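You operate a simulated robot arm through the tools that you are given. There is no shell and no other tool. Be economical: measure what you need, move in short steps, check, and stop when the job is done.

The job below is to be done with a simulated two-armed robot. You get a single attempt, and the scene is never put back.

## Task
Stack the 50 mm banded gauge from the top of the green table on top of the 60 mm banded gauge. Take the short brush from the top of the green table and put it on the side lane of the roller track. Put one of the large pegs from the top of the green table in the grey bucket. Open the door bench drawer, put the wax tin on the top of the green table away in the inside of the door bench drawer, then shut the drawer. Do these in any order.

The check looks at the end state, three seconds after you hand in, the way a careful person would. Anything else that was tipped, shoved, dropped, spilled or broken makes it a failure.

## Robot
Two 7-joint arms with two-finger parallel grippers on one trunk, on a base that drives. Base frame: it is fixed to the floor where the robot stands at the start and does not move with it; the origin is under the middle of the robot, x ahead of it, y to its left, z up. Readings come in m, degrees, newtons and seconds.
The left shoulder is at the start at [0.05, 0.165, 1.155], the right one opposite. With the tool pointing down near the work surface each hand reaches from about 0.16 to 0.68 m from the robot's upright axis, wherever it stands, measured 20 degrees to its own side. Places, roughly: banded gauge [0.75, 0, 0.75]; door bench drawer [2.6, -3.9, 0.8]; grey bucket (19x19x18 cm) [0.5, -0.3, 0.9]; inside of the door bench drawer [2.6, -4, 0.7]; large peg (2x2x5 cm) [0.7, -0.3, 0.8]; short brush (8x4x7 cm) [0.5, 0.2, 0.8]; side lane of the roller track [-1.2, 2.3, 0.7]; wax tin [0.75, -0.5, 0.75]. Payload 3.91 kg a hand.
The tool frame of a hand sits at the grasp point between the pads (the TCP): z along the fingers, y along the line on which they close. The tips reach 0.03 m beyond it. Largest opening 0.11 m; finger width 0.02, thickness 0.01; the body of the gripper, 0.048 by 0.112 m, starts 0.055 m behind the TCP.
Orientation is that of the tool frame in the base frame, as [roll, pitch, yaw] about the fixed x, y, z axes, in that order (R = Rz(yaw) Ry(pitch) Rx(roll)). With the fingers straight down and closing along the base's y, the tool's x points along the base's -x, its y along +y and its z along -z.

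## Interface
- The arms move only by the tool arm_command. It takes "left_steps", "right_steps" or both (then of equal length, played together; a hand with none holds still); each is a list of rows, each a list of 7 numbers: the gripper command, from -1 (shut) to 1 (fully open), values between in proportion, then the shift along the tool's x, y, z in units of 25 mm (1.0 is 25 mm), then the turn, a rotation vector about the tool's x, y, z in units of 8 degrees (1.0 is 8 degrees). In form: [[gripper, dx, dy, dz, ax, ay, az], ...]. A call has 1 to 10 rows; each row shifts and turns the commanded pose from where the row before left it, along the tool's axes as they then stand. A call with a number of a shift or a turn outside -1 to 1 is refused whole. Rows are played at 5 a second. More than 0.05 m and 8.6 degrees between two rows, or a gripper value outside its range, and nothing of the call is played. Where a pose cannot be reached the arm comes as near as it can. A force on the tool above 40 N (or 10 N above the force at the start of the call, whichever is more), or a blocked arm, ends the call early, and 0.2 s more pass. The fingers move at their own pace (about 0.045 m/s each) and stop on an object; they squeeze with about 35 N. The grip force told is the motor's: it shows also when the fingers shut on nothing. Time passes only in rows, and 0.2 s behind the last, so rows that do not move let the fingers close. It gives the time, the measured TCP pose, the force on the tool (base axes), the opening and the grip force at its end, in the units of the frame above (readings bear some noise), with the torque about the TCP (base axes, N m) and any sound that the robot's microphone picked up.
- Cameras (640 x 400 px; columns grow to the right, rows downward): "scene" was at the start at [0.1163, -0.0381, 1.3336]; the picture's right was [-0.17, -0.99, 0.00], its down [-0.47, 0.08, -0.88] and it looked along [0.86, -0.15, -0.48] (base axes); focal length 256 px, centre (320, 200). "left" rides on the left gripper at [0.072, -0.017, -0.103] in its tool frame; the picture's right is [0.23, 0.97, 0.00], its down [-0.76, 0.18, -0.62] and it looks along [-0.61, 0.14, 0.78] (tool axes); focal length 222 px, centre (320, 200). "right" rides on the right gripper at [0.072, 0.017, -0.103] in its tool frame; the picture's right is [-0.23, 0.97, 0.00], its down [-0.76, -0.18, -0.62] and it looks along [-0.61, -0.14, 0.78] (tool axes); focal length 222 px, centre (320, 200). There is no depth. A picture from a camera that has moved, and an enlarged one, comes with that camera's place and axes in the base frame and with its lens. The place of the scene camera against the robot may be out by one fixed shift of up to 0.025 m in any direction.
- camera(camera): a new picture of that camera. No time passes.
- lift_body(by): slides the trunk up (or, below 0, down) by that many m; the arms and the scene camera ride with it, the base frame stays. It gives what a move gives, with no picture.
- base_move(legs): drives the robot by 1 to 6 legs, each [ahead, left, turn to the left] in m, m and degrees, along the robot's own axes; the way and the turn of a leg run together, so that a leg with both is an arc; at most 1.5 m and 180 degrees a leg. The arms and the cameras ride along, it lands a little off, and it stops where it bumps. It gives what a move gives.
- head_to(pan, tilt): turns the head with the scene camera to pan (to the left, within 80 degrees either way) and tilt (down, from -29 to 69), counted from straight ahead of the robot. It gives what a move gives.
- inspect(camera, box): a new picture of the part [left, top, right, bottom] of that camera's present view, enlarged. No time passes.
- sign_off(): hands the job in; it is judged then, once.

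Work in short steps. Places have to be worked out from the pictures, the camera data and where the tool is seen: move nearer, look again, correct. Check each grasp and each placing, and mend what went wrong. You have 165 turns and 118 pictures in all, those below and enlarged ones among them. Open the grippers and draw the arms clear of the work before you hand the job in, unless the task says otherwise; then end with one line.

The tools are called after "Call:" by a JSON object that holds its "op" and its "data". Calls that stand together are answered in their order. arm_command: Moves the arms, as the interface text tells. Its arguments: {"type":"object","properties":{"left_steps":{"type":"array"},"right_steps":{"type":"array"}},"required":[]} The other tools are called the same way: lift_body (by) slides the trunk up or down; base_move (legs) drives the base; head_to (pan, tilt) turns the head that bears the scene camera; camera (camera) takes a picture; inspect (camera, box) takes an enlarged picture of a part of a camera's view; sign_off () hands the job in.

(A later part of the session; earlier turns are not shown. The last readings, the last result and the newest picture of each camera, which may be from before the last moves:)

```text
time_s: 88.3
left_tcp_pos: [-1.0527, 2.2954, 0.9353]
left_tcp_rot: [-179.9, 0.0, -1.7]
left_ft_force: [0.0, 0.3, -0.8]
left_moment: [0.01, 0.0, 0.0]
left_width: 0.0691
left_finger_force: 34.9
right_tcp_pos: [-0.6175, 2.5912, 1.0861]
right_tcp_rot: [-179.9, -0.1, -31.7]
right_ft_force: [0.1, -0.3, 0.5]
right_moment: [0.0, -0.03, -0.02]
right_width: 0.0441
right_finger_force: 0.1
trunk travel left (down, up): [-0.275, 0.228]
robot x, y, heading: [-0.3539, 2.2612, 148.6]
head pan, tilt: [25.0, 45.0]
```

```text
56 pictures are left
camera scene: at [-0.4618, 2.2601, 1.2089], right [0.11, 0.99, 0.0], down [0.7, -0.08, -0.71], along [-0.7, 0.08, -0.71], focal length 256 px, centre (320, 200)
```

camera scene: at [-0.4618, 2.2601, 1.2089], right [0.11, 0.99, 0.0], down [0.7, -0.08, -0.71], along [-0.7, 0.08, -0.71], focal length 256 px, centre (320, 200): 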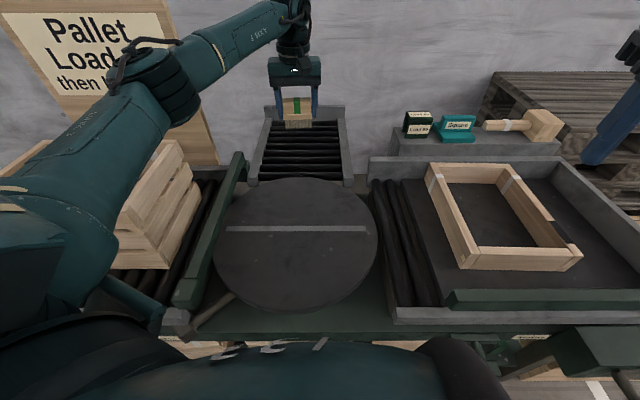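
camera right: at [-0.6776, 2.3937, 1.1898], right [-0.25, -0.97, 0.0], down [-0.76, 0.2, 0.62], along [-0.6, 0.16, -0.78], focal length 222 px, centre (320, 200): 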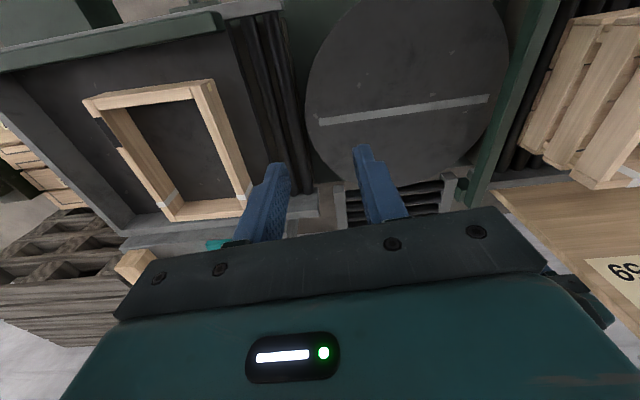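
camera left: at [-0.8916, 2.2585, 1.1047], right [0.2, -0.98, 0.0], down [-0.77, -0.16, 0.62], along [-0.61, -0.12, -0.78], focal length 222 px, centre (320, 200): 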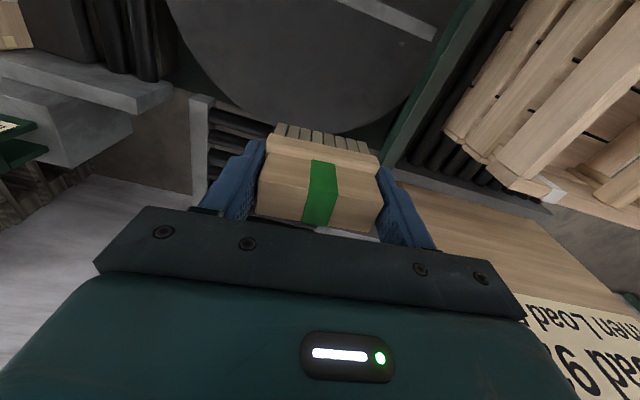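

Reach is now sufficient, with the brush over the lane at (-1.053, 2.295). Descend further while moving slightly deeper.

Call:
{"op": "arm_command", "data": {"left_steps": [[-1, -0.4, 0, 1, 0, 0, 0], [-1, -0.4, 0, 1, 0, 0, 0], [-1, -0.4, 0, 0.8, 0, 0, 0]]}}

Call:
{"op": "inspect", "data": {"camera": "scene", "box": [220, 40, 380, 200]}}

Call:
{"op": "camera", "data": {"camera": "left"}}

```text
time_s: 89.2
left_tcp_pos: [-1.083, 2.2967, 0.8668]
left_tcp_rot: [-179.9, -0.1, -1.6]
left_ft_force: [0.7, 0.0, -0.9]
left_moment: [0.0, 0.01, -0.04]
left_width: 0.0687
left_finger_force: 35.0
right_tcp_pos: [-0.6183, 2.5911, 1.0877]
right_tcp_rot: [180.0, 0.0, -31.8]
right_ft_force: [0.7, -0.1, -0.6]
right_moment: [-0.01, 0.0, 0.02]
right_width: 0.0439
right_finger_force: 0.1
trunk travel left (down, up): [-0.275, 0.228]
robot x, y, heading: [-0.3547, 2.261, 148.5]
head pan, tilt: [25.0, 45.0]
```

```text
2.50 times, centred on (300, 120) of scene
camera zoom: at [-0.4617, 2.2602, 1.2089], right [0.11, 0.99, 0.0], down [0.7, -0.08, -0.71], along [-0.7, 0.08, -0.71], focal length 641 px, centre (370, 400)
```

zoom: 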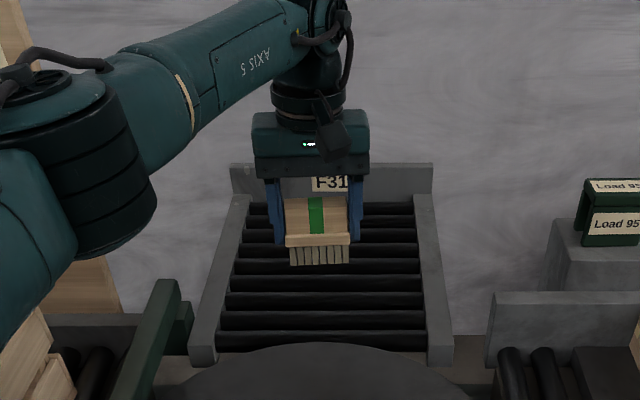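

```text
54 pictures are left
camera left: at [-1.0091, 2.3118, 0.9694], right [0.2, -0.98, 0.0], down [-0.77, -0.16, 0.62], along [-0.61, -0.12, -0.78], focal length 222 px, centre (320, 200)
```

left: 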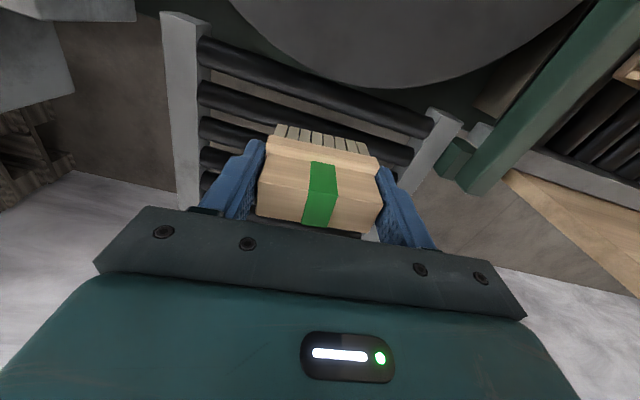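

The rollers run across with gaps, so I'll turn the brush 90° so its 8 cm length spans several rollers.

Call:
{"op": "arm_command", "data": {"left_steps": [[-1, 0, 0, 0, 0, 0, 1], [-1, 0, 0, 0, 0, 0, 1], [-1, 0, 0, 0, 0, 0, 1], [-1, 0, 0, 0, 0, 0, 1], [-1, 0, 0, 0, 0, 0, 1], [-1, 0, 0, 0, 0, 0, 1], [-1, 0, 0, 0, 0, 0, 1], [-1, 0, 0, 0, 0, 0, 1], [-1, 0, 0, 0, 0, 0, 1], [-1, 0, 0, 0, 0, 0, 1]]}}

Call:
{"op": "arm_command", "data": {"left_steps": [[-1, 0, 0, 0, 0, 0, 1], [-1, 0, 0, 1, 0, 0, 0], [-1, 0, 0, 0.4, 0, 0, 0]]}}

Call:
{"op": "inspect", "data": {"camera": "scene", "box": [220, 40, 380, 200]}}

Call:
{"op": "camera", "data": {"camera": "left"}}

```text
time_s: 91.3
left_tcp_pos: [-1.0558, 2.2888, 0.8722]
left_tcp_rot: [180.0, 0.0, -33.6]
left_ft_force: [-1.3, 0.3, -1.2]
left_moment: [0.03, 0.01, 0.01]
left_width: 0.0691
left_finger_force: 35.1
left hand out of reach, approached as far as the arm can: row 4, 5, 6, 7, 8, 9, 10
right_tcp_pos: [-0.6173, 2.5897, 1.0871]
right_tcp_rot: [-179.9, -0.2, -31.7]
right_ft_force: [-0.3, 0.3, 0.6]
right_moment: [0.0, -0.02, -0.01]
right_width: 0.0441
right_finger_force: 0.1
trunk travel left (down, up): [-0.275, 0.228]
robot x, y, heading: [-0.3537, 2.2559, 148.2]
head pan, tilt: [25.0, 45.0]
```

```text
time_s: 92.2
left_tcp_pos: [-1.0573, 2.2871, 0.8355]
left_tcp_rot: [-179.9, 0.1, -33.7]
left_ft_force: [0.2, -0.4, -1.1]
left_moment: [-0.02, -0.01, 0.01]
left_width: 0.069
left_finger_force: 34.9
left hand out of reach, approached as far as the arm can: row 1
right_tcp_pos: [-0.618, 2.591, 1.0878]
right_tcp_rot: [-179.9, -0.1, -31.7]
right_ft_force: [0.2, -0.3, 0.0]
right_moment: [0.04, -0.01, 0.0]
right_width: 0.044
right_finger_force: 0.1
trunk travel left (down, up): [-0.275, 0.228]
robot x, y, heading: [-0.3527, 2.2577, 148.4]
head pan, tilt: [25.0, 45.0]
```

```text
2.50 times, centred on (300, 120) of scene
camera zoom: at [-0.4616, 2.26, 1.2089], right [0.11, 0.99, 0.0], down [0.7, -0.08, -0.71], along [-0.7, 0.08, -0.71], focal length 641 px, centre (370, 400)
```

zoom: 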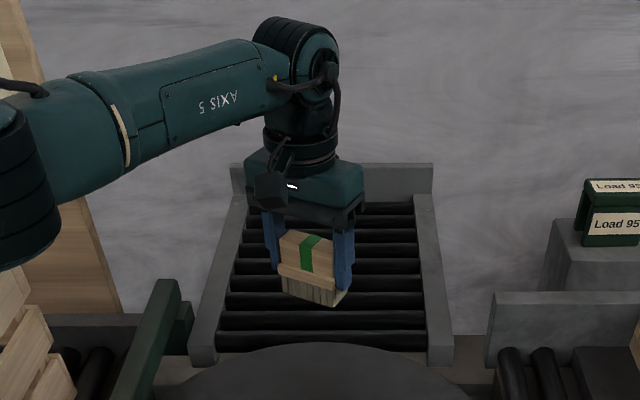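

```text
52 pictures are left
camera left: at [-0.9853, 2.2605, 0.9403], right [-0.35, -0.94, 0.0], down [-0.73, 0.27, 0.62], along [-0.58, 0.22, -0.78], focal length 222 px, centre (320, 200)
```

left: 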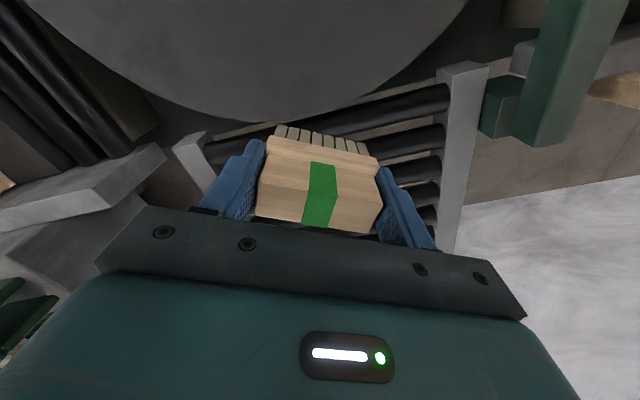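

A 32° turn is what the arm allows here; that spans about 7.6 cm of rollers, good enough. Lower stepwise until contact.

Call:
{"op": "arm_command", "data": {"left_steps": [[-1, 0, 0, 0.3, 0, 0, 0], [-1, 0, 0, 0.3, 0, 0, 0], [-1, 0, 0, 0, 0, 0, 0]]}}

Call:
{"op": "inspect", "data": {"camera": "scene", "box": [260, 100, 360, 180]}}

```text
time_s: 93.0
left_tcp_pos: [-1.0544, 2.2877, 0.8212]
left_tcp_rot: [180.0, 0.1, -33.8]
left_ft_force: [0.3, -0.4, -1.4]
left_moment: [-0.03, -0.02, 0.01]
left_width: 0.0691
left_finger_force: 35.1
right_tcp_pos: [-0.6181, 2.5909, 1.0883]
right_tcp_rot: [-179.9, -0.2, -31.6]
right_ft_force: [0.5, -0.3, -0.4]
right_moment: [-0.01, -0.03, -0.03]
right_width: 0.0442
right_finger_force: 0.0
trunk travel left (down, up): [-0.275, 0.228]
robot x, y, heading: [-0.3493, 2.2585, 148.5]
head pan, tilt: [25.0, 45.0]
```

```text
5.00 times, centred on (310, 140) of scene
camera zoom: at [-0.4616, 2.26, 1.2089], right [0.11, 0.99, 0.0], down [0.7, -0.08, -0.71], along [-0.7, 0.08, -0.71], focal length 1281 px, centre (370, 500)
```

zoom: 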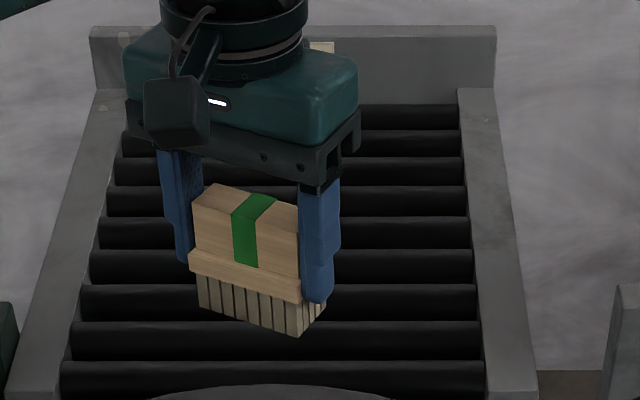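

Still in the air; continue down in 5 mm rows.

Call:
{"op": "arm_command", "data": {"left_steps": [[-1, 0, 0, 0.25, 0, 0, 0], [-1, 0, 0, 0.2, 0, 0, 0], [-1, 0, 0, 0, 0, 0, 0]]}}

Call:
{"op": "arm_command", "data": {"left_steps": [[-1, 0, 0, 0.2, 0, 0, 0], [-1, 0, 0, 0, 0, 0, 0]]}}

Call:
{"op": "arm_command", "data": {"left_steps": [[-1, 0, 0, 0.2, 0, 0, 0], [-1, 0, 0, 0, 0, 0, 0]]}}

Call:
{"op": "inspect", "data": {"camera": "scene", "box": [260, 100, 360, 180]}}

```text
time_s: 93.8
left_tcp_pos: [-1.0545, 2.2872, 0.8094]
left_tcp_rot: [-180.0, 0.0, -33.7]
left_ft_force: [0.0, 0.1, -0.2]
left_moment: [0.02, 0.02, -0.03]
left_width: 0.069
left_finger_force: 35.5
right_tcp_pos: [-0.6199, 2.5914, 1.0886]
right_tcp_rot: [-179.9, -0.2, -31.7]
right_ft_force: [-0.5, 0.5, 0.5]
right_moment: [-0.03, 0.0, 0.01]
right_width: 0.044
right_finger_force: 0.1
trunk travel left (down, up): [-0.275, 0.228]
robot x, y, heading: [-0.3534, 2.2556, 148.4]
head pan, tilt: [25.0, 45.0]
```

```text
time_s: 94.3
left_tcp_pos: [-1.0547, 2.2885, 0.8061]
left_tcp_rot: [180.0, 0.0, -33.8]
left_ft_force: [-0.5, -0.3, -0.4]
left_moment: [-0.04, 0.01, 0.0]
left_width: 0.0693
left_finger_force: 35.1
right_tcp_pos: [-0.6165, 2.5907, 1.0874]
right_tcp_rot: [-179.9, -0.1, -31.7]
right_ft_force: [-1.2, -0.5, -0.1]
right_moment: [-0.04, 0.0, 0.01]
right_width: 0.044
right_finger_force: 0.0
trunk travel left (down, up): [-0.275, 0.228]
robot x, y, heading: [-0.3531, 2.2575, 148.7]
head pan, tilt: [25.0, 45.0]
```

```text
time_s: 95.0
left_tcp_pos: [-1.0535, 2.2873, 0.8014]
left_tcp_rot: [180.0, -0.1, -33.7]
left_ft_force: [0.7, 1.1, -0.7]
left_moment: [0.02, 0.0, -0.03]
left_width: 0.0694
left_finger_force: 35.0
right_tcp_pos: [-0.618, 2.5911, 1.0872]
right_tcp_rot: [-179.9, 0.0, -31.7]
right_ft_force: [0.4, -0.8, 0.8]
right_moment: [0.0, 0.03, -0.02]
right_width: 0.044
right_finger_force: 0.2
trunk travel left (down, up): [-0.275, 0.228]
robot x, y, heading: [-0.3539, 2.2606, 148.2]
head pan, tilt: [25.0, 45.0]
```

```text
5.00 times, centred on (310, 140) of scene
camera zoom: at [-0.4616, 2.26, 1.2089], right [0.11, 0.99, 0.0], down [0.7, -0.08, -0.71], along [-0.7, 0.08, -0.71], focal length 1281 px, centre (370, 500)
```

zoom: 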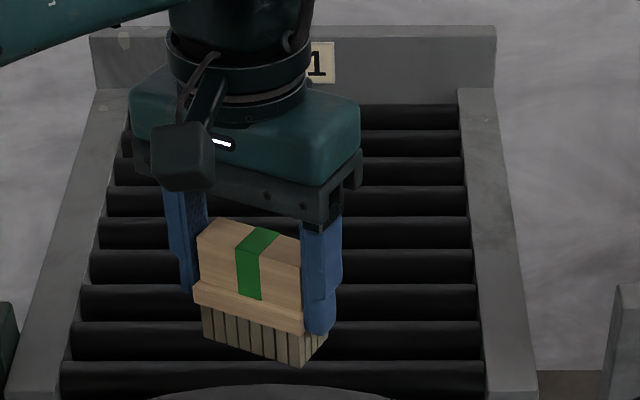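

No contact yet at brush bottom 0.745, and the geometry says a lower lane starts deeper. I'll raise, retract, turn right another 20° to gain reach, and then go deeper.

Call:
{"op": "arm_command", "data": {"left_steps": [[-1, 0, 0, -1, 0, 0, 0], [-1, 0, 0, -1, 0, 0, 0], [-1, 0, 0, -1, 0, 0, 0], [-1, 0, 0, -1, 0, 0, 0], [-1, 0.5, 0, -1, 0, 0, 0], [-1, 1, 0, -1, 0, 0, 0], [-1, 1, 0, 0, 0, 0, 0], [-1, 1, 0, 0, 0, 0, 0]]}}

Call:
{"op": "base_move", "data": {"legs": [[0, 0, -20]]}}

Call:
{"op": "head_to", "data": {"pan": 50, "tilt": 40}}

```text
time_s: 96.8
left_tcp_pos: [-0.9813, 2.2398, 0.9507]
left_tcp_rot: [-179.9, 0.0, -33.7]
left_ft_force: [0.7, 0.6, -0.9]
left_moment: [0.0, -0.01, -0.01]
left_width: 0.0693
left_finger_force: 35.2
right_tcp_pos: [-0.6176, 2.5901, 1.0876]
right_tcp_rot: [-179.9, -0.1, -31.7]
right_ft_force: [0.5, 0.3, -0.2]
right_moment: [0.0, -0.01, -0.01]
right_width: 0.044
right_finger_force: 0.1
trunk travel left (down, up): [-0.275, 0.228]
robot x, y, heading: [-0.3553, 2.2548, 148.5]
head pan, tilt: [25.0, 45.0]
```

```text
time_s: 98.2
left_tcp_pos: [-0.9497, 2.4591, 0.9497]
left_tcp_rot: [-179.9, -0.1, -53.8]
left_ft_force: [-0.4, 0.1, -0.3]
left_moment: [-0.01, 0.04, 0.02]
left_width: 0.0689
left_finger_force: 35.1
right_tcp_pos: [-0.4851, 2.6622, 1.0875]
right_tcp_rot: [180.0, -0.1, -51.9]
right_ft_force: [-0.6, -0.1, -0.5]
right_moment: [-0.04, 0.01, 0.0]
right_width: 0.0439
right_finger_force: 0.0
trunk travel left (down, up): [-0.275, 0.228]
robot x, y, heading: [-0.3499, 2.26, 128.0]
head pan, tilt: [25.0, 45.0]
```

```text
time_s: 99.1
left_tcp_pos: [-0.95, 2.4592, 0.9498]
left_tcp_rot: [-180.0, -0.1, -53.9]
left_ft_force: [-0.1, -0.4, 0.2]
left_moment: [-0.03, -0.03, 0.01]
left_width: 0.0692
left_finger_force: 35.2
right_tcp_pos: [-0.487, 2.6614, 1.0873]
right_tcp_rot: [-179.9, -0.1, -52.0]
right_ft_force: [0.2, 0.2, 0.0]
right_moment: [0.01, -0.01, 0.01]
right_width: 0.0441
right_finger_force: 0.1
trunk travel left (down, up): [-0.275, 0.228]
robot x, y, heading: [-0.3523, 2.2589, 128.3]
head pan, tilt: [50.0, 40.0]
```

Now bring the brush to (-1.12, 2.29) at height, then view.

Call:
{"op": "arm_command", "data": {"left_steps": [[-1, 0.146, 0.95, 0, 0, 0, 0], [-1, 0.146, 0.95, 0, 0, 0, 0], [-1, 0.146, 0.95, 0, 0, 0, 0], [-1, 0.146, 0.95, 0, 0, 0, 0], [-1, 0.146, 0.95, 0, 0, 0, 0], [-1, 0.146, 0.95, 0, 0, 0, 0], [-1, 0.146, 0.95, 0, 0, 0, 0], [-1, 0.146, 0.95, 0, 0, 0, 0], [-1, 0.146, 0.95, 0, 0, 0, 0], [-1, 0.146, 0.95, 0, 0, 0, 0]]}}

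Call:
{"op": "arm_command", "data": {"left_steps": [[-1, 0, 0, 1, 0, 0, 0], [-1, 0, 0, 1, 0, 0, 0], [-1, 0, 0, 1, 0, 0, 0], [-1, 0, 0, 1, 0, 0, 0]]}}

Call:
{"op": "camera", "data": {"camera": "left"}}

Call:
{"op": "camera", "data": {"camera": "scene"}}

```text
time_s: 101.3
left_tcp_pos: [-1.028, 2.3839, 0.9509]
left_tcp_rot: [180.0, 0.0, -53.9]
left_ft_force: [-0.5, 0.1, -1.6]
left_moment: [0.0, 0.03, 0.0]
left_width: 0.0691
left_finger_force: 35.3
left hand out of reach, approached as far as the arm can: row 5, 6, 7, 8, 9, 10
right_tcp_pos: [-0.4861, 2.6619, 1.0894]
right_tcp_rot: [-179.9, 0.0, -51.9]
right_ft_force: [-0.5, 0.1, -0.1]
right_moment: [0.01, -0.03, 0.03]
right_width: 0.044
right_finger_force: 0.0
trunk travel left (down, up): [-0.275, 0.228]
robot x, y, heading: [-0.3533, 2.2572, 128.2]
head pan, tilt: [50.0, 40.0]
```

```text
time_s: 102.3
left_tcp_pos: [-1.026, 2.3802, 0.8511]
left_tcp_rot: [-180.0, 0.2, -53.9]
left_ft_force: [-0.7, 0.1, -0.7]
left_moment: [-0.02, 0.02, -0.01]
left_width: 0.069
left_finger_force: 35.0
right_tcp_pos: [-0.4864, 2.6622, 1.0881]
right_tcp_rot: [-179.8, -0.1, -51.9]
right_ft_force: [-0.8, 0.3, -0.2]
right_moment: [0.0, 0.01, -0.02]
right_width: 0.0439
right_finger_force: 0.0
trunk travel left (down, up): [-0.275, 0.228]
robot x, y, heading: [-0.3521, 2.2577, 128.2]
head pan, tilt: [50.0, 40.0]
```

```text
49 pictures are left
camera left: at [-0.9692, 2.3326, 0.9555], right [-0.65, -0.76, 0.0], down [-0.59, 0.51, 0.62], along [-0.47, 0.41, -0.78], focal length 222 px, centre (320, 200)
```

left: 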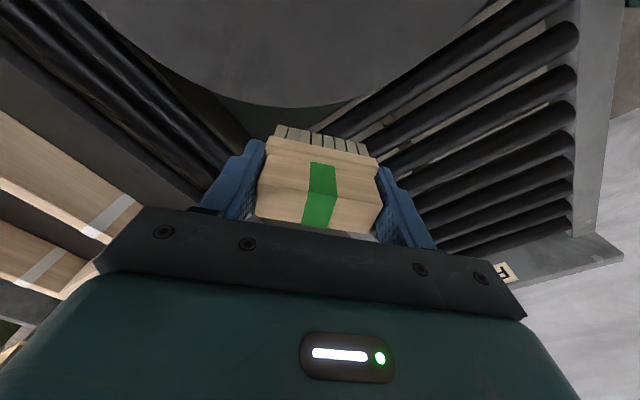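

```text
48 pictures are left
camera scene: at [-0.4591, 2.2611, 1.2162], right [0.03, 1.0, 0.0], down [0.64, -0.02, -0.77], along [-0.77, 0.02, -0.64], focal length 256 px, centre (320, 200)
```

scene: 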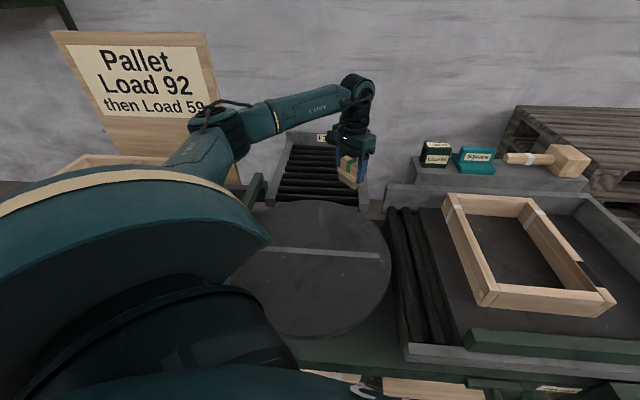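

At this yaw the arm folds awkwardly. Turning the brush the other way (yaw ≈ +26°) should suit the arm better and still span the rollers. Raise and turn.

Call:
{"op": "arm_command", "data": {"left_steps": [[-1, 0, 0, -1, 0, 0, -1], [-1, 0, 0, -1, 0, 0, -1], [-1, 0, 0, 0, 0, 0, -1], [-1, 0, 0, 0, 0, 0, -1], [-1, 0, 0, 0, 0, 0, -1], [-1, 0, 0, 0, 0, 0, -1], [-1, 0, 0, 0, 0, 0, -1], [-1, 0, 0, 0, 0, 0, -1], [-1, 0, 0, 0, 0, 0, -1], [-1, 0, 0, 0, 0, 0, -1]]}}

```text
time_s: 104.5
left_tcp_pos: [-1.0263, 2.3816, 0.9007]
left_tcp_rot: [179.9, 0.0, 26.3]
left_ft_force: [-0.5, -0.9, -0.5]
left_moment: [0.01, -0.01, -0.03]
left_width: 0.069
left_finger_force: 35.0
right_tcp_pos: [-0.4871, 2.6611, 1.0874]
right_tcp_rot: [-179.9, -0.1, -52.0]
right_ft_force: [-0.1, -0.2, 0.1]
right_moment: [0.03, -0.04, 0.02]
right_width: 0.0438
right_finger_force: 0.0
trunk travel left (down, up): [-0.275, 0.228]
robot x, y, heading: [-0.3556, 2.2602, 128.1]
head pan, tilt: [50.0, 40.0]
```

Turn worked. Move to (-1.11, 2.29).

Call:
{"op": "arm_command", "data": {"left_steps": [[-1, -0.93, 0.36, 0, 0, 0, 0], [-1, -0.93, 0.36, 0, 0, 0, 0], [-1, -0.93, 0.36, 0, 0, 0, 0], [-1, -0.93, 0.36, 0, 0, 0, 0], [-1, -0.93, 0.36, 0, 0, 0, 0], [-1, 0, 0, 1, 0, 0, 0], [-1, 0, 0, 1, 0, 0, 0]]}}

Call:
{"op": "camera", "data": {"camera": "left"}}

Call:
{"op": "inspect", "data": {"camera": "scene", "box": [240, 100, 400, 230]}}

```text
time_s: 106.1
left_tcp_pos: [-1.1127, 2.2895, 0.8521]
left_tcp_rot: [-180.0, 0.0, 26.1]
left_ft_force: [-0.3, -0.7, 0.0]
left_moment: [-0.02, 0.0, 0.01]
left_width: 0.0694
left_finger_force: 35.7
right_tcp_pos: [-0.4873, 2.6613, 1.0883]
right_tcp_rot: [-179.9, 0.0, -51.9]
right_ft_force: [-0.6, -0.5, 0.5]
right_moment: [-0.02, -0.01, 0.0]
right_width: 0.0437
right_finger_force: 0.1
trunk travel left (down, up): [-0.275, 0.228]
robot x, y, heading: [-0.3529, 2.2593, 128.3]
head pan, tilt: [50.0, 40.0]
```

```text
47 pictures are left
camera left: at [-1.0536, 2.3371, 0.9554], right [0.63, -0.77, 0.0], down [-0.61, -0.5, 0.62], along [-0.48, -0.39, -0.78], focal length 222 px, centre (320, 200)
```

left: 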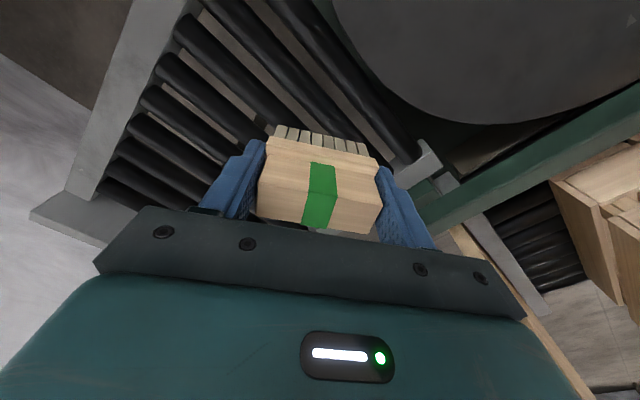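

```text
3.08 times, centred on (320, 165) of scene
camera zoom: at [-0.4591, 2.2611, 1.2162], right [0.03, 1.0, 0.0], down [0.64, -0.02, -0.77], along [-0.77, 0.02, -0.64], focal length 788 px, centre (320, 308)
```

zoom: 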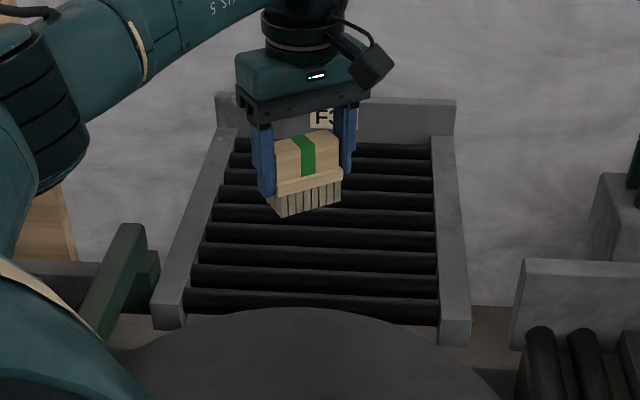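

Good reach. Go 4 cm deeper, then lower.

Call:
{"op": "arm_command", "data": {"left_steps": [[-1, -0.72, -0.36, 0, 0, 0, 0], [-1, -0.72, -0.36, 0, 0, 0, 0], [-1, 0, 0, 0.8, 0, 0, 0], [-1, 0, 0, 0.6, 0, 0, 0], [-1, 0, 0, 0, 0, 0, 0]]}}

Call:
{"op": "arm_command", "data": {"left_steps": [[-1, 0, 0, 0.2, 0, 0, 0], [-1, 0, 0, 0.2, 0, 0, 0], [-1, 0, 0, 0, 0, 0, 0]]}}

Call:
{"op": "inspect", "data": {"camera": "scene", "box": [260, 120, 360, 200]}}

```text
time_s: 107.3
left_tcp_pos: [-1.1518, 2.2918, 0.8153]
left_tcp_rot: [179.9, 0.0, 26.1]
left_ft_force: [-0.4, -0.7, -1.0]
left_moment: [-0.03, -0.01, -0.02]
left_width: 0.0691
left_finger_force: 34.8
right_tcp_pos: [-0.4868, 2.6607, 1.0876]
right_tcp_rot: [-179.8, -0.1, -51.9]
right_ft_force: [-0.1, 0.3, 0.2]
right_moment: [0.0, -0.04, 0.01]
right_width: 0.0441
right_finger_force: 0.0
trunk travel left (down, up): [-0.275, 0.228]
robot x, y, heading: [-0.3525, 2.2561, 128.3]
head pan, tilt: [50.0, 40.0]
```

```text
time_s: 108.1
left_tcp_pos: [-1.1523, 2.2912, 0.8065]
left_tcp_rot: [-180.0, 0.0, 26.1]
left_ft_force: [0.3, 0.5, -1.8]
left_moment: [0.0, 0.0, 0.01]
left_width: 0.0693
left_finger_force: 35.1
right_tcp_pos: [-0.4861, 2.6609, 1.087]
right_tcp_rot: [-180.0, -0.1, -51.8]
right_ft_force: [-1.2, 0.2, 0.5]
right_moment: [0.04, -0.01, -0.02]
right_width: 0.0439
right_finger_force: 0.1
trunk travel left (down, up): [-0.275, 0.228]
robot x, y, heading: [-0.3557, 2.2562, 128.2]
head pan, tilt: [50.0, 40.0]
```

```text
5.00 times, centred on (310, 160) of scene
camera zoom: at [-0.4589, 2.2611, 1.2162], right [0.03, 1.0, 0.0], down [0.64, -0.02, -0.77], along [-0.77, 0.02, -0.64], focal length 1281 px, centre (370, 400)
```

zoom: 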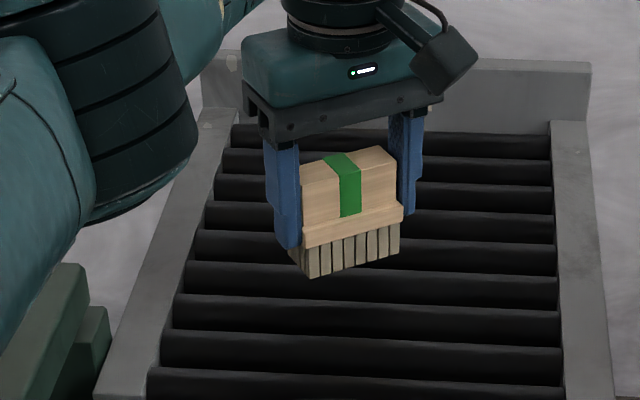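

Not touching yet. Continue in small steps.

Call:
{"op": "arm_command", "data": {"left_steps": [[-1, 0, 0, 0.2, 0, 0, 0], [-1, 0, 0, 0.2, 0, 0, 0], [-1, 0, 0, 0, 0, 0, 0]]}}

Call:
{"op": "arm_command", "data": {"left_steps": [[-1, 0, 0, 0.2, 0, 0, 0], [-1, 0, 0, 0, 0, 0, 0]]}}

Call:
{"op": "arm_command", "data": {"left_steps": [[-1, 0, 0, 0.2, 0, 0, 0], [-1, 0, 0, 0, 0, 0, 0]]}}

Call:
{"op": "arm_command", "data": {"left_steps": [[-1, 0, 0, 0.2, 0, 0, 0], [-1, 0, 0, 0, 0, 0, 0]]}}

Call:
{"op": "inspect", "data": {"camera": "scene", "box": [260, 120, 360, 200]}}

```text
time_s: 108.9
left_tcp_pos: [-1.152, 2.291, 0.796]
left_tcp_rot: [-180.0, 0.0, 26.1]
left_ft_force: [-0.4, -0.3, -1.4]
left_moment: [0.01, 0.02, -0.01]
left_width: 0.0693
left_finger_force: 34.7
right_tcp_pos: [-0.4868, 2.6613, 1.0877]
right_tcp_rot: [-179.9, -0.1, -51.8]
right_ft_force: [0.1, -0.1, -0.2]
right_moment: [0.03, 0.0, 0.01]
right_width: 0.044
right_finger_force: 0.1
trunk travel left (down, up): [-0.275, 0.228]
robot x, y, heading: [-0.3524, 2.2587, 128.1]
head pan, tilt: [50.0, 40.0]
```

```text
time_s: 109.5
left_tcp_pos: [-1.152, 2.291, 0.7909]
left_tcp_rot: [-179.9, 0.2, 26.1]
left_ft_force: [-0.3, 0.7, -0.5]
left_moment: [0.0, 0.02, 0.04]
left_width: 0.0691
left_finger_force: 34.7
right_tcp_pos: [-0.4871, 2.6611, 1.0868]
right_tcp_rot: [-179.9, -0.1, -51.9]
right_ft_force: [0.3, 0.3, 0.3]
right_moment: [0.01, 0.01, 0.0]
right_width: 0.044
right_finger_force: 0.1
trunk travel left (down, up): [-0.275, 0.228]
robot x, y, heading: [-0.3554, 2.2585, 128.2]
head pan, tilt: [50.0, 40.0]
```

```text
time_s: 110.1
left_tcp_pos: [-1.1524, 2.2894, 0.7852]
left_tcp_rot: [179.9, 0.1, 26.1]
left_ft_force: [0.4, 0.3, -1.7]
left_moment: [0.01, 0.03, -0.01]
left_width: 0.069
left_finger_force: 35.2
right_tcp_pos: [-0.487, 2.6614, 1.0882]
right_tcp_rot: [-179.9, -0.1, -51.9]
right_ft_force: [0.0, 0.5, -0.4]
right_moment: [0.02, 0.04, 0.01]
right_width: 0.044
right_finger_force: 0.1
trunk travel left (down, up): [-0.275, 0.228]
robot x, y, heading: [-0.3547, 2.253, 128.2]
head pan, tilt: [50.0, 40.0]
```

```text
time_s: 110.7
left_tcp_pos: [-1.1536, 2.2904, 0.7808]
left_tcp_rot: [180.0, 0.0, 26.1]
left_ft_force: [-0.3, -0.3, -0.6]
left_moment: [-0.01, 0.01, -0.02]
left_width: 0.0693
left_finger_force: 34.8
right_tcp_pos: [-0.4858, 2.6622, 1.0877]
right_tcp_rot: [-180.0, -0.1, -51.9]
right_ft_force: [-0.2, 0.1, -0.2]
right_moment: [0.0, -0.01, -0.03]
right_width: 0.044
right_finger_force: 0.0
trunk travel left (down, up): [-0.275, 0.228]
robot x, y, heading: [-0.3501, 2.2569, 128.2]
head pan, tilt: [50.0, 40.0]
```

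```text
5.00 times, centred on (310, 160) of scene
camera zoom: at [-0.459, 2.2611, 1.2162], right [0.03, 1.0, 0.0], down [0.64, -0.02, -0.77], along [-0.77, 0.02, -0.64], focal length 1281 px, centre (370, 400)
```

zoom: 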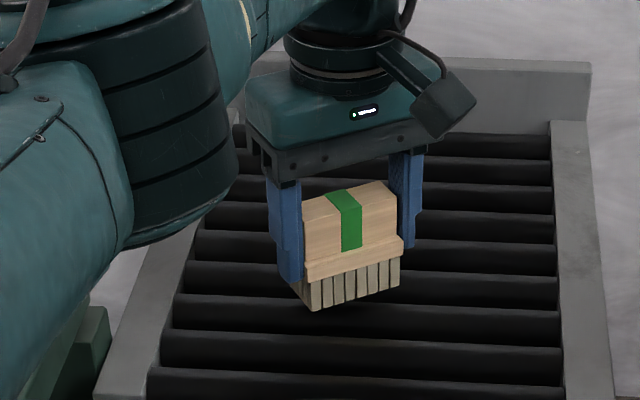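

Still free at brush bottom ≈0.724. Continue down.

Call:
{"op": "arm_command", "data": {"left_steps": [[-1, 0, 0, 0.2, 0, 0, 0], [-1, 0, 0, 0, 0, 0, 0]]}}

Call:
{"op": "arm_command", "data": {"left_steps": [[-1, 0, 0, 0.2, 0, 0, 0], [-1, 0, 0, 0, 0, 0, 0]]}}

Call:
{"op": "arm_command", "data": {"left_steps": [[-1, 0, 0, 0.2, 0, 0, 0], [-1, 0, 0, 0, 0, 0, 0]]}}

Call:
{"op": "camera", "data": {"camera": "scene"}}

Call:
{"op": "camera", "data": {"camera": "left"}}

```text
time_s: 111.3
left_tcp_pos: [-1.1527, 2.2903, 0.7763]
left_tcp_rot: [179.9, 0.1, 26.0]
left_ft_force: [-1.3, 0.5, -0.9]
left_moment: [-0.05, -0.02, 0.03]
left_width: 0.0692
left_finger_force: 34.7
right_tcp_pos: [-0.4865, 2.6616, 1.0879]
right_tcp_rot: [-179.9, -0.1, -51.8]
right_ft_force: [-0.6, -0.1, -0.1]
right_moment: [0.01, -0.04, 0.0]
right_width: 0.0437
right_finger_force: 0.0
trunk travel left (down, up): [-0.275, 0.228]
robot x, y, heading: [-0.3519, 2.2569, 128.5]
head pan, tilt: [50.0, 40.0]
```

```text
time_s: 111.9
left_tcp_pos: [-1.1514, 2.2894, 0.7717]
left_tcp_rot: [-179.9, 0.1, 26.1]
left_ft_force: [-0.7, -1.1, 3.0]
left_moment: [-0.15, 0.05, -0.04]
left_width: 0.0689
left_finger_force: 34.6
right_tcp_pos: [-0.4865, 2.6603, 1.0873]
right_tcp_rot: [179.9, 0.0, -51.9]
right_ft_force: [-0.7, 1.6, 0.5]
right_moment: [0.0, 0.01, -0.02]
right_width: 0.044
right_finger_force: 0.0
trunk travel left (down, up): [-0.275, 0.228]
robot x, y, heading: [-0.3517, 2.2573, 128.1]
head pan, tilt: [50.0, 40.0]
```

```text
time_s: 112.5
left_tcp_pos: [-1.1513, 2.2908, 0.7697]
left_tcp_rot: [-179.5, 0.3, 26.2]
left_ft_force: [-4.3, -2.6, 26.4]
left_moment: [-0.16, 0.22, 0.03]
left_width: 0.0693
left_finger_force: 35.2
right_tcp_pos: [-0.4841, 2.6612, 1.0888]
right_tcp_rot: [179.9, -0.1, -51.9]
right_ft_force: [-0.2, -1.0, -0.7]
right_moment: [0.02, -0.01, -0.02]
right_width: 0.0441
right_finger_force: 0.1
trunk travel left (down, up): [-0.275, 0.228]
robot x, y, heading: [-0.3541, 2.2572, 128.3]
head pan, tilt: [50.0, 40.0]
```

```text
43 pictures are left
camera scene: at [-0.4558, 2.2608, 1.2169], right [0.03, 1.0, 0.0], down [0.64, -0.02, -0.77], along [-0.77, 0.02, -0.64], focal length 256 px, centre (320, 200)
```

scene: 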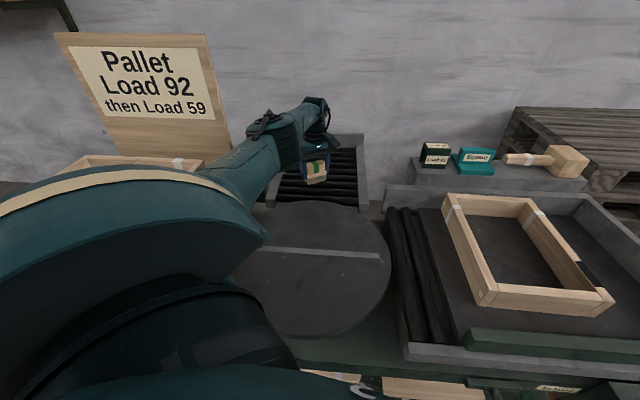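

```text
42 pictures are left
camera left: at [-1.0923, 2.3373, 0.8741], right [0.63, -0.77, -0.01], down [-0.6, -0.5, 0.63], along [-0.49, -0.39, -0.78], focal length 222 px, centre (320, 200)
```

left: 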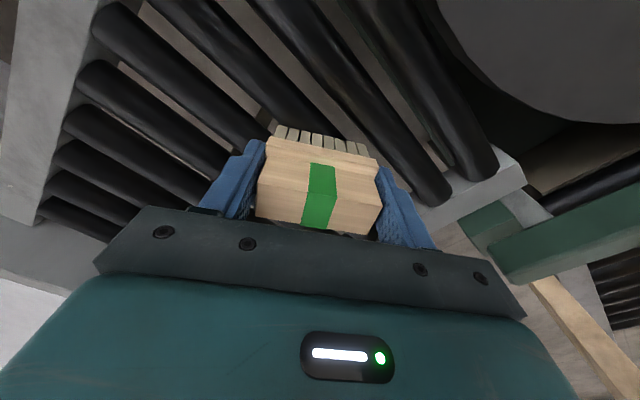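

Contact on the rollers (lane surface ≈0.714). Relieve, open, and rise.

Call:
{"op": "arm_command", "data": {"left_steps": [[-1, 0, 0, -0.12, 0, 0, 0], [0.6, 0, 0, 0, 0, 0, 0], [0.6, 0, 0, 0, 0, 0, 0], [0.6, 0, 0, 0, 0, 0, 0], [0.6, 0, 0, -0.6, 0, 0, 0], [0.6, 0, 0, -1, 0, 0, 0], [0.6, 0, 0, -1, 0, 0, 0], [0.6, 0, 0, -1, 0, 0, 0], [0.6, 0, 0, -1, 0, 0, 0], [0.6, 0, 0, -1, 0, 0, 0]]}}

Call:
{"op": "camera", "data": {"camera": "left"}}

Call:
{"op": "inspect", "data": {"camera": "scene", "box": [240, 80, 400, 230]}}

```text
time_s: 114.7
left_tcp_pos: [-1.1532, 2.2891, 0.9093]
left_tcp_rot: [-180.0, -0.1, 26.2]
left_ft_force: [0.3, 0.4, -0.1]
left_moment: [0.0, -0.01, -0.03]
left_width: 0.0877
left_finger_force: 0.2
right_tcp_pos: [-0.485, 2.6617, 1.0875]
right_tcp_rot: [-180.0, -0.1, -51.9]
right_ft_force: [-0.3, -0.8, -0.5]
right_moment: [-0.02, -0.01, 0.01]
right_width: 0.0439
right_finger_force: 0.1
trunk travel left (down, up): [-0.275, 0.228]
robot x, y, heading: [-0.3528, 2.257, 128.2]
head pan, tilt: [50.0, 40.0]
```

```text
41 pictures are left
camera left: at [-1.0936, 2.336, 1.0123], right [0.63, -0.77, 0.0], down [-0.6, -0.49, 0.62], along [-0.48, -0.39, -0.78], focal length 222 px, centre (320, 200)
```

left: 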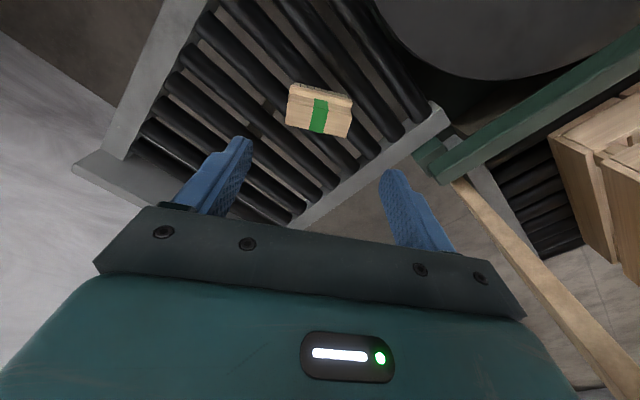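

```text
2.67 times, centred on (320, 155) of scene
camera zoom: at [-0.4587, 2.2611, 1.2162], right [0.03, 1.0, 0.0], down [0.64, -0.02, -0.77], along [-0.77, 0.02, -0.64], focal length 683 px, centre (320, 320)
```

zoom: 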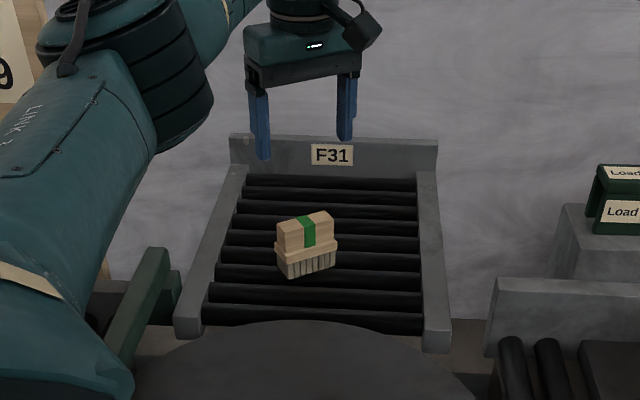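

Brush stands on the lane, released. Retract the left hand up and toward me and return it to its natural turn.

Call:
{"op": "arm_command", "data": {"left_steps": [[1, 0, 0, -1, 0, 0, 0], [1, 0, 0, -1, 0, 0, 0], [1, 0, 0, -1, 0, 0, 0], [1, 0.9, 0.4, -1, 0, 0, 0.9], [1, 0.9, 0.3, -1, 0, 0, 0.9], [1, 0.9, 0.1, 0, 0, 0, 0.9], [1, 0.9, 0, 0, 0, 0, 0.9], [1, 0.9, 0, 0, 0, 0, 0.9], [1, 0.9, 0, 0, 0, 0, 0.9], [1, 0.9, 0, 0, 0, 0, 0.9]]}}

Call:
{"op": "lift_body", "data": {"by": 0.1}}

Call:
{"op": "base_move", "data": {"legs": [[-0.25, -0.2, 0]]}}

Call:
{"op": "head_to", "data": {"pan": 0, "tilt": 28}}

Call:
{"op": "camera", "data": {"camera": "scene"}}

```text
time_s: 116.9
left_tcp_pos: [-0.9924, 2.2828, 1.0353]
left_tcp_rot: [180.0, 0.0, -24.3]
left_ft_force: [0.5, 0.1, -0.6]
left_moment: [0.01, 0.03, 0.01]
left_width: 0.1102
left_finger_force: 0.0
right_tcp_pos: [-0.4873, 2.6615, 1.0882]
right_tcp_rot: [-179.9, -0.1, -52.0]
right_ft_force: [-0.4, 1.0, 0.3]
right_moment: [0.03, 0.0, -0.03]
right_width: 0.0438
right_finger_force: 0.0
trunk travel left (down, up): [-0.275, 0.228]
robot x, y, heading: [-0.3521, 2.2558, 128.3]
head pan, tilt: [50.0, 40.0]
```

```text
time_s: 118.3
left_tcp_pos: [-0.9945, 2.2823, 1.1345]
left_tcp_rot: [-180.0, -0.1, -24.4]
left_ft_force: [0.1, -0.4, 0.1]
left_moment: [0.0, 0.01, 0.01]
left_width: 0.1099
left_finger_force: 0.0
right_tcp_pos: [-0.4866, 2.6619, 1.1877]
right_tcp_rot: [-179.9, -0.1, -52.0]
right_ft_force: [0.0, -0.8, -0.1]
right_moment: [-0.04, 0.0, 0.01]
right_width: 0.044
right_finger_force: 0.1
trunk travel left (down, up): [-0.375, 0.128]
robot x, y, heading: [-0.3516, 2.2594, 128.4]
head pan, tilt: [50.0, 40.0]
```

```text
time_s: 120.4
left_tcp_pos: [-0.6817, 2.2112, 1.1351]
left_tcp_rot: [-179.9, 0.1, -24.5]
left_ft_force: [0.5, 0.4, 0.1]
left_moment: [-0.02, 0.02, -0.03]
left_width: 0.1099
left_finger_force: 0.1
right_tcp_pos: [-0.1747, 2.5879, 1.1876]
right_tcp_rot: [180.0, -0.1, -52.0]
right_ft_force: [0.7, -0.3, 0.2]
right_moment: [0.0, 0.01, -0.03]
right_width: 0.044
right_finger_force: 0.0
trunk travel left (down, up): [-0.375, 0.128]
robot x, y, heading: [-0.0391, 2.1844, 128.1]
head pan, tilt: [50.0, 40.0]
```

```text
time_s: 121.6
left_tcp_pos: [-0.6808, 2.2103, 1.1336]
left_tcp_rot: [-180.0, 0.0, -24.4]
left_ft_force: [0.2, -0.2, 0.4]
left_moment: [0.03, 0.02, 0.01]
left_width: 0.11
left_finger_force: 0.0
right_tcp_pos: [-0.1745, 2.5882, 1.1879]
right_tcp_rot: [-179.9, -0.1, -52.0]
right_ft_force: [0.5, -0.6, -0.1]
right_moment: [0.03, 0.01, 0.0]
right_width: 0.0441
right_finger_force: 0.2
trunk travel left (down, up): [-0.375, 0.128]
robot x, y, heading: [-0.0441, 2.1869, 128.3]
head pan, tilt: [0.0, 28.0]
```

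```text
39 pictures are left
camera scene: at [-0.1197, 2.2568, 1.3347], right [0.79, 0.62, 0.0], down [0.29, -0.37, -0.88], along [-0.54, 0.69, -0.47], focal length 256 px, centre (320, 200)
```

scene: 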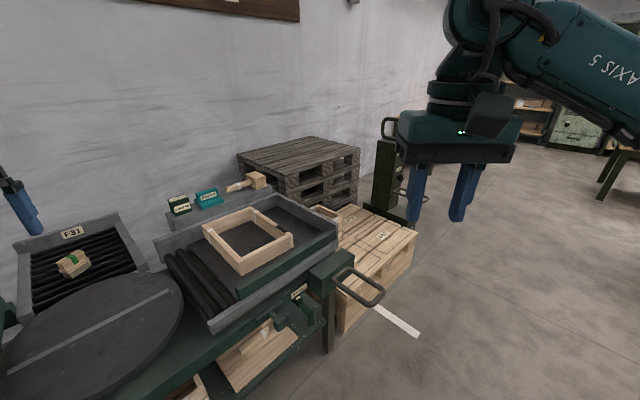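

Brush fine on F31. Retract the left arm nearer, then turn to face +x and drive back to the green table for the wax tin.

Call:
{"op": "arm_command", "data": {"left_steps": [[1, 1, 0, -0.5, 0, 0, 0.85], [1, 1, 0, -0.5, 0, 0, 0.85], [1, 1, 0, -0.5, 0, 0, 0.85], [1, 1, 0, -0.5, 0, 0, 0.85], [1, 1, 0, 0, 0, 0, 0], [1, 1, 0, 0, 0, 0, 0], [1, 1, 0, 0, 0, 0, 0], [1, 1, 0, 0, 0, 0, 0]]}}

Call:
{"op": "base_move", "data": {"legs": [[0, 0, -128.3], [0, -1.3, 0], [0, -1.24, 0]]}}

Call:
{"op": "head_to", "data": {"pan": -8, "tilt": 38}}

Call:
{"op": "camera", "data": {"camera": "scene"}}

```text
time_s: 123.4
left_tcp_pos: [-0.5666, 2.1797, 1.162]
left_tcp_rot: [179.9, 0.0, -51.5]
left_ft_force: [0.3, 0.3, -0.5]
left_moment: [0.0, 0.0, 0.03]
left_width: 0.11
left_finger_force: 0.0
left hand out of reach, approached as far as the arm can: row 4, 5, 6, 7, 8
right_tcp_pos: [-0.1751, 2.5879, 1.1885]
right_tcp_rot: [-179.9, 0.0, -52.0]
right_ft_force: [1.1, 0.2, 0.9]
right_moment: [0.02, 0.01, -0.02]
right_width: 0.0438
right_finger_force: 0.1
trunk travel left (down, up): [-0.375, 0.128]
robot x, y, heading: [-0.0413, 2.1861, 128.3]
head pan, tilt: [0.0, 28.0]
```

```text
time_s: 140.9
left_tcp_pos: [0.2513, 0.0842, 1.1613]
left_tcp_rot: [-180.0, 0.1, 178.2]
left_ft_force: [-0.1, 0.3, 0.4]
left_moment: [-0.02, 0.0, 0.0]
left_width: 0.1101
left_finger_force: 0.1
right_tcp_pos: [0.3115, -0.4803, 1.1875]
right_tcp_rot: [-180.0, -0.2, 177.9]
right_ft_force: [0.6, 0.2, 0.4]
right_moment: [0.01, -0.01, 0.01]
right_width: 0.0441
right_finger_force: 0.0
trunk travel left (down, up): [-0.375, 0.128]
robot x, y, heading: [-0.0823, -0.3176, -2.2]
head pan, tilt: [0.0, 28.0]
```

```text
time_s: 141.7
left_tcp_pos: [0.2517, 0.0829, 1.1626]
left_tcp_rot: [180.0, -0.1, 178.3]
left_ft_force: [-0.9, -0.6, -0.3]
left_moment: [-0.01, -0.05, -0.03]
left_width: 0.1101
left_finger_force: 0.0
right_tcp_pos: [0.3121, -0.4788, 1.1881]
right_tcp_rot: [-179.9, -0.1, 177.9]
right_ft_force: [-0.2, 0.2, 0.5]
right_moment: [-0.01, 0.03, -0.03]
right_width: 0.0439
right_finger_force: 0.1
trunk travel left (down, up): [-0.375, 0.128]
robot x, y, heading: [-0.0811, -0.3202, -2.2]
head pan, tilt: [-8.0, 38.0]
```

```text
38 pictures are left
camera scene: at [0.0292, -0.3592, 1.3192], right [-0.17, -0.98, 0.0], down [-0.61, 0.11, -0.79], along [0.78, -0.14, -0.62], focal length 256 px, centre (320, 200)
```

scene: 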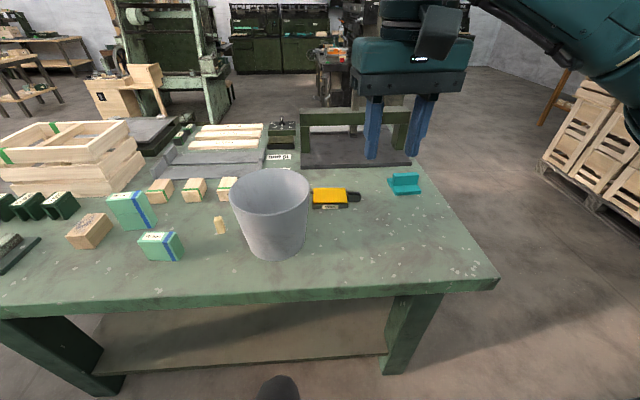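

Table is as I left it. Approach to reach the tin, then send the right hand above it at (0.66, -0.49).

Call:
{"op": "base_move", "data": {"legs": [[0.13, -0.06, 2.2]]}}

```text
time_s: 143.0
left_tcp_pos: [0.366, 0.0323, 1.1619]
left_tcp_rot: [-179.9, -0.1, -179.6]
left_ft_force: [1.0, 0.1, 0.7]
left_moment: [-0.02, 0.01, 0.0]
left_width: 0.11
left_finger_force: 0.0
right_tcp_pos: [0.4475, -0.5285, 1.1867]
right_tcp_rot: [180.0, -0.1, -179.9]
right_ft_force: [0.5, -0.4, 0.1]
right_moment: [0.01, 0.01, -0.01]
right_width: 0.0439
right_finger_force: 0.0
trunk travel left (down, up): [-0.375, 0.128]
robot x, y, heading: [0.045, -0.3842, -0.1]
head pan, tilt: [-8.0, 38.0]
```

Bring the right hand to (0.60, -0.49, 1.06) to see the tin closely.

Call:
{"op": "arm_command", "data": {"right_steps": [[1, -0.87, 0.22, 0.7, 0, 0, 0], [1, -0.87, 0.22, 0.7, 0, 0, 0], [1, -0.87, 0.22, 0.7, 0, 0, 0], [1, -0.87, 0.22, 0.7, 0, 0, 0], [1, -0.87, 0.22, 0.7, 0, 0, 0], [1, -0.87, 0.22, 0.7, 0, 0, 0], [1, -0.87, 0.22, 0.7, 0, 0, 0]]}}

Call:
{"op": "inspect", "data": {"camera": "right", "box": [180, 30, 480, 220]}}

Call:
{"op": "inspect", "data": {"camera": "scene", "box": [240, 130, 440, 280]}}

```text
time_s: 144.6
left_tcp_pos: [0.3658, 0.0326, 1.162]
left_tcp_rot: [-180.0, 0.0, -179.5]
left_ft_force: [0.5, -0.2, 0.2]
left_moment: [0.0, -0.03, 0.01]
left_width: 0.1099
left_finger_force: 0.1
right_tcp_pos: [0.5993, -0.4874, 1.0661]
right_tcp_rot: [-179.8, -0.2, -179.9]
right_ft_force: [0.7, 0.3, 0.4]
right_moment: [-0.02, 0.0, 0.01]
right_width: 0.1097
right_finger_force: 0.1
trunk travel left (down, up): [-0.375, 0.128]
robot x, y, heading: [0.0469, -0.3806, 0.1]
head pan, tilt: [-8.0, 38.0]
```

```text
2.11 times, centred on (330, 125) of right
camera zoom: at [0.5275, -0.4702, 1.1674], right [0.23, 0.97, 0.0], down [0.76, -0.18, 0.62], along [0.61, -0.14, -0.78], focal length 468 px, centre (299, 358)
```

zoom: 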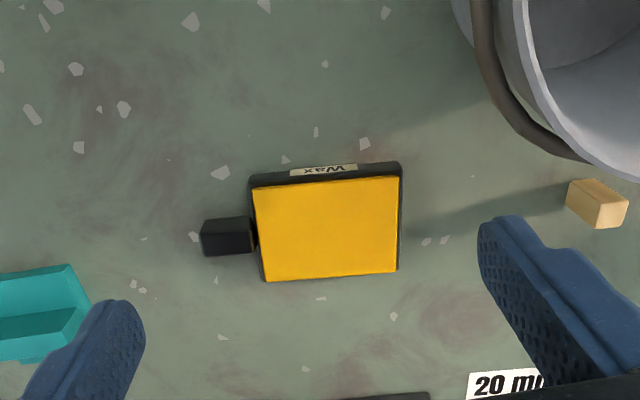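

```text
2.67 times, centred on (340, 205) of scene
camera zoom: at [0.1591, -0.4173, 1.3192], right [-0.14, -0.99, 0.0], down [-0.61, 0.08, -0.79], along [0.78, -0.11, -0.62], focal length 683 px, centre (267, 187)
```

zoom: 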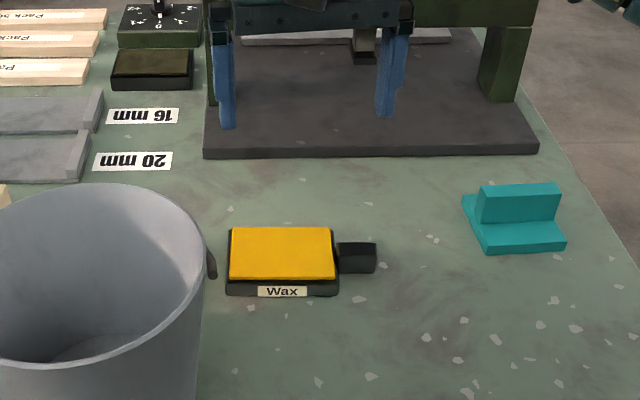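

The tin is ≈11×7.7 cm, ≈3 cm tall, centre ≈(0.677, -0.480), long side ≈8.7° off y. I'll grip across its 7.7 cm, so turn the right hand ≈81° (camera to the free side).

Call:
{"op": "arm_command", "data": {"right_steps": [[1, 0, 0, 0, 0, 0, -1], [1, 0, 0, 0, 0, 0, -1], [1, 0, 0, 0, 0, 0, -1], [1, 0, 0, 0, 0, 0, -1], [1, 0, 0, 0, 0, 0, -1], [1, 0, 0, 0, 0, 0, -1], [1, 0, 0, 0, 0, 0, -1], [1, 0, 0, 0, 0, 0, -1], [1, 0, 0, 0, 0, 0, -1], [1, 0, 0, 0, 0, 0, -1]]}}

```text
time_s: 146.8
left_tcp_pos: [0.3641, 0.0325, 1.1625]
left_tcp_rot: [-179.9, 0.0, -179.6]
left_ft_force: [0.2, -0.7, 1.0]
left_moment: [0.01, 0.01, 0.01]
left_width: 0.11
left_finger_force: 0.0
right_tcp_pos: [0.589, -0.49, 1.0632]
right_tcp_rot: [-179.9, -0.2, -135.9]
right_ft_force: [0.3, -0.2, -0.1]
right_moment: [0.02, 0.0, 0.02]
right_width: 0.1101
right_finger_force: 0.0
right hand out of reach, approached as far as the arm can: row 6, 7, 8, 9, 10
trunk travel left (down, up): [-0.375, 0.128]
robot x, y, heading: [0.0493, -0.384, -0.0]
head pan, tilt: [-8.0, 38.0]
```

The right wrist stops at 45° that way. The opposite turn (to yaw ≈81°) also clears the bucket (≈0.2 m away), so try that.

Call:
{"op": "arm_command", "data": {"right_steps": [[1, 0, 0, 0, 0, 0, 1], [1, 0, 0, 0, 0, 0, 1], [1, 0, 0, 0, 0, 0, 1], [1, 0, 0, 0, 0, 0, 1], [1, 0, 0, 0, 0, 0, 1], [1, 0, 0, 0, 0, 0, 1], [1, 0, 0, 0, 0, 0, 1], [1, 0, 0, 0, 0, 0, 1], [1, 0, 0, 0, 0, 0, 1], [1, 0, 0, 0, 0, 0, 1]]}}

Call:
{"op": "arm_command", "data": {"right_steps": [[1, 0, 0, 0, 0, 0, 1], [1, 0, 0, 0, 0, 0, 1], [1, 0, 0, 0, 0, 0, 1], [1, 0, 0, 0, 0, 0, 1], [1, 0, 0, 0, 0, 0, 1], [1, 0, 0, 0, 0, 0, 1], [1, 0, 0, 0, 0, 0, 1], [1, 0, 0, 0, 0, 0, 0.85]]}}

```text
time_s: 149.0
left_tcp_pos: [0.3646, 0.0336, 1.162]
left_tcp_rot: [-180.0, -0.1, -179.6]
left_ft_force: [0.7, -0.1, -0.9]
left_moment: [0.03, 0.01, 0.02]
left_width: 0.1101
left_finger_force: 0.0
right_tcp_pos: [0.5893, -0.4899, 1.0644]
right_tcp_rot: [-179.8, 0.0, 143.8]
right_ft_force: [-0.8, -0.9, -0.2]
right_moment: [0.0, 0.01, 0.01]
right_width: 0.1099
right_finger_force: 0.0
trunk travel left (down, up): [-0.375, 0.128]
robot x, y, heading: [0.051, -0.3842, 0.0]
head pan, tilt: [-8.0, 38.0]
```

```text
time_s: 150.8
left_tcp_pos: [0.3656, 0.0333, 1.1621]
left_tcp_rot: [-179.9, 0.0, -179.6]
left_ft_force: [-0.3, 0.4, -0.1]
left_moment: [0.0, 0.02, 0.03]
left_width: 0.1099
left_finger_force: 0.2
right_tcp_pos: [0.5899, -0.4903, 1.0645]
right_tcp_rot: [-180.0, 0.1, 81.0]
right_ft_force: [0.2, -0.2, 0.3]
right_moment: [-0.01, -0.01, 0.01]
right_width: 0.11
right_finger_force: 0.0
trunk travel left (down, up): [-0.375, 0.128]
robot x, y, heading: [0.0469, -0.3847, 0.0]
head pan, tilt: [-8.0, 38.0]
```

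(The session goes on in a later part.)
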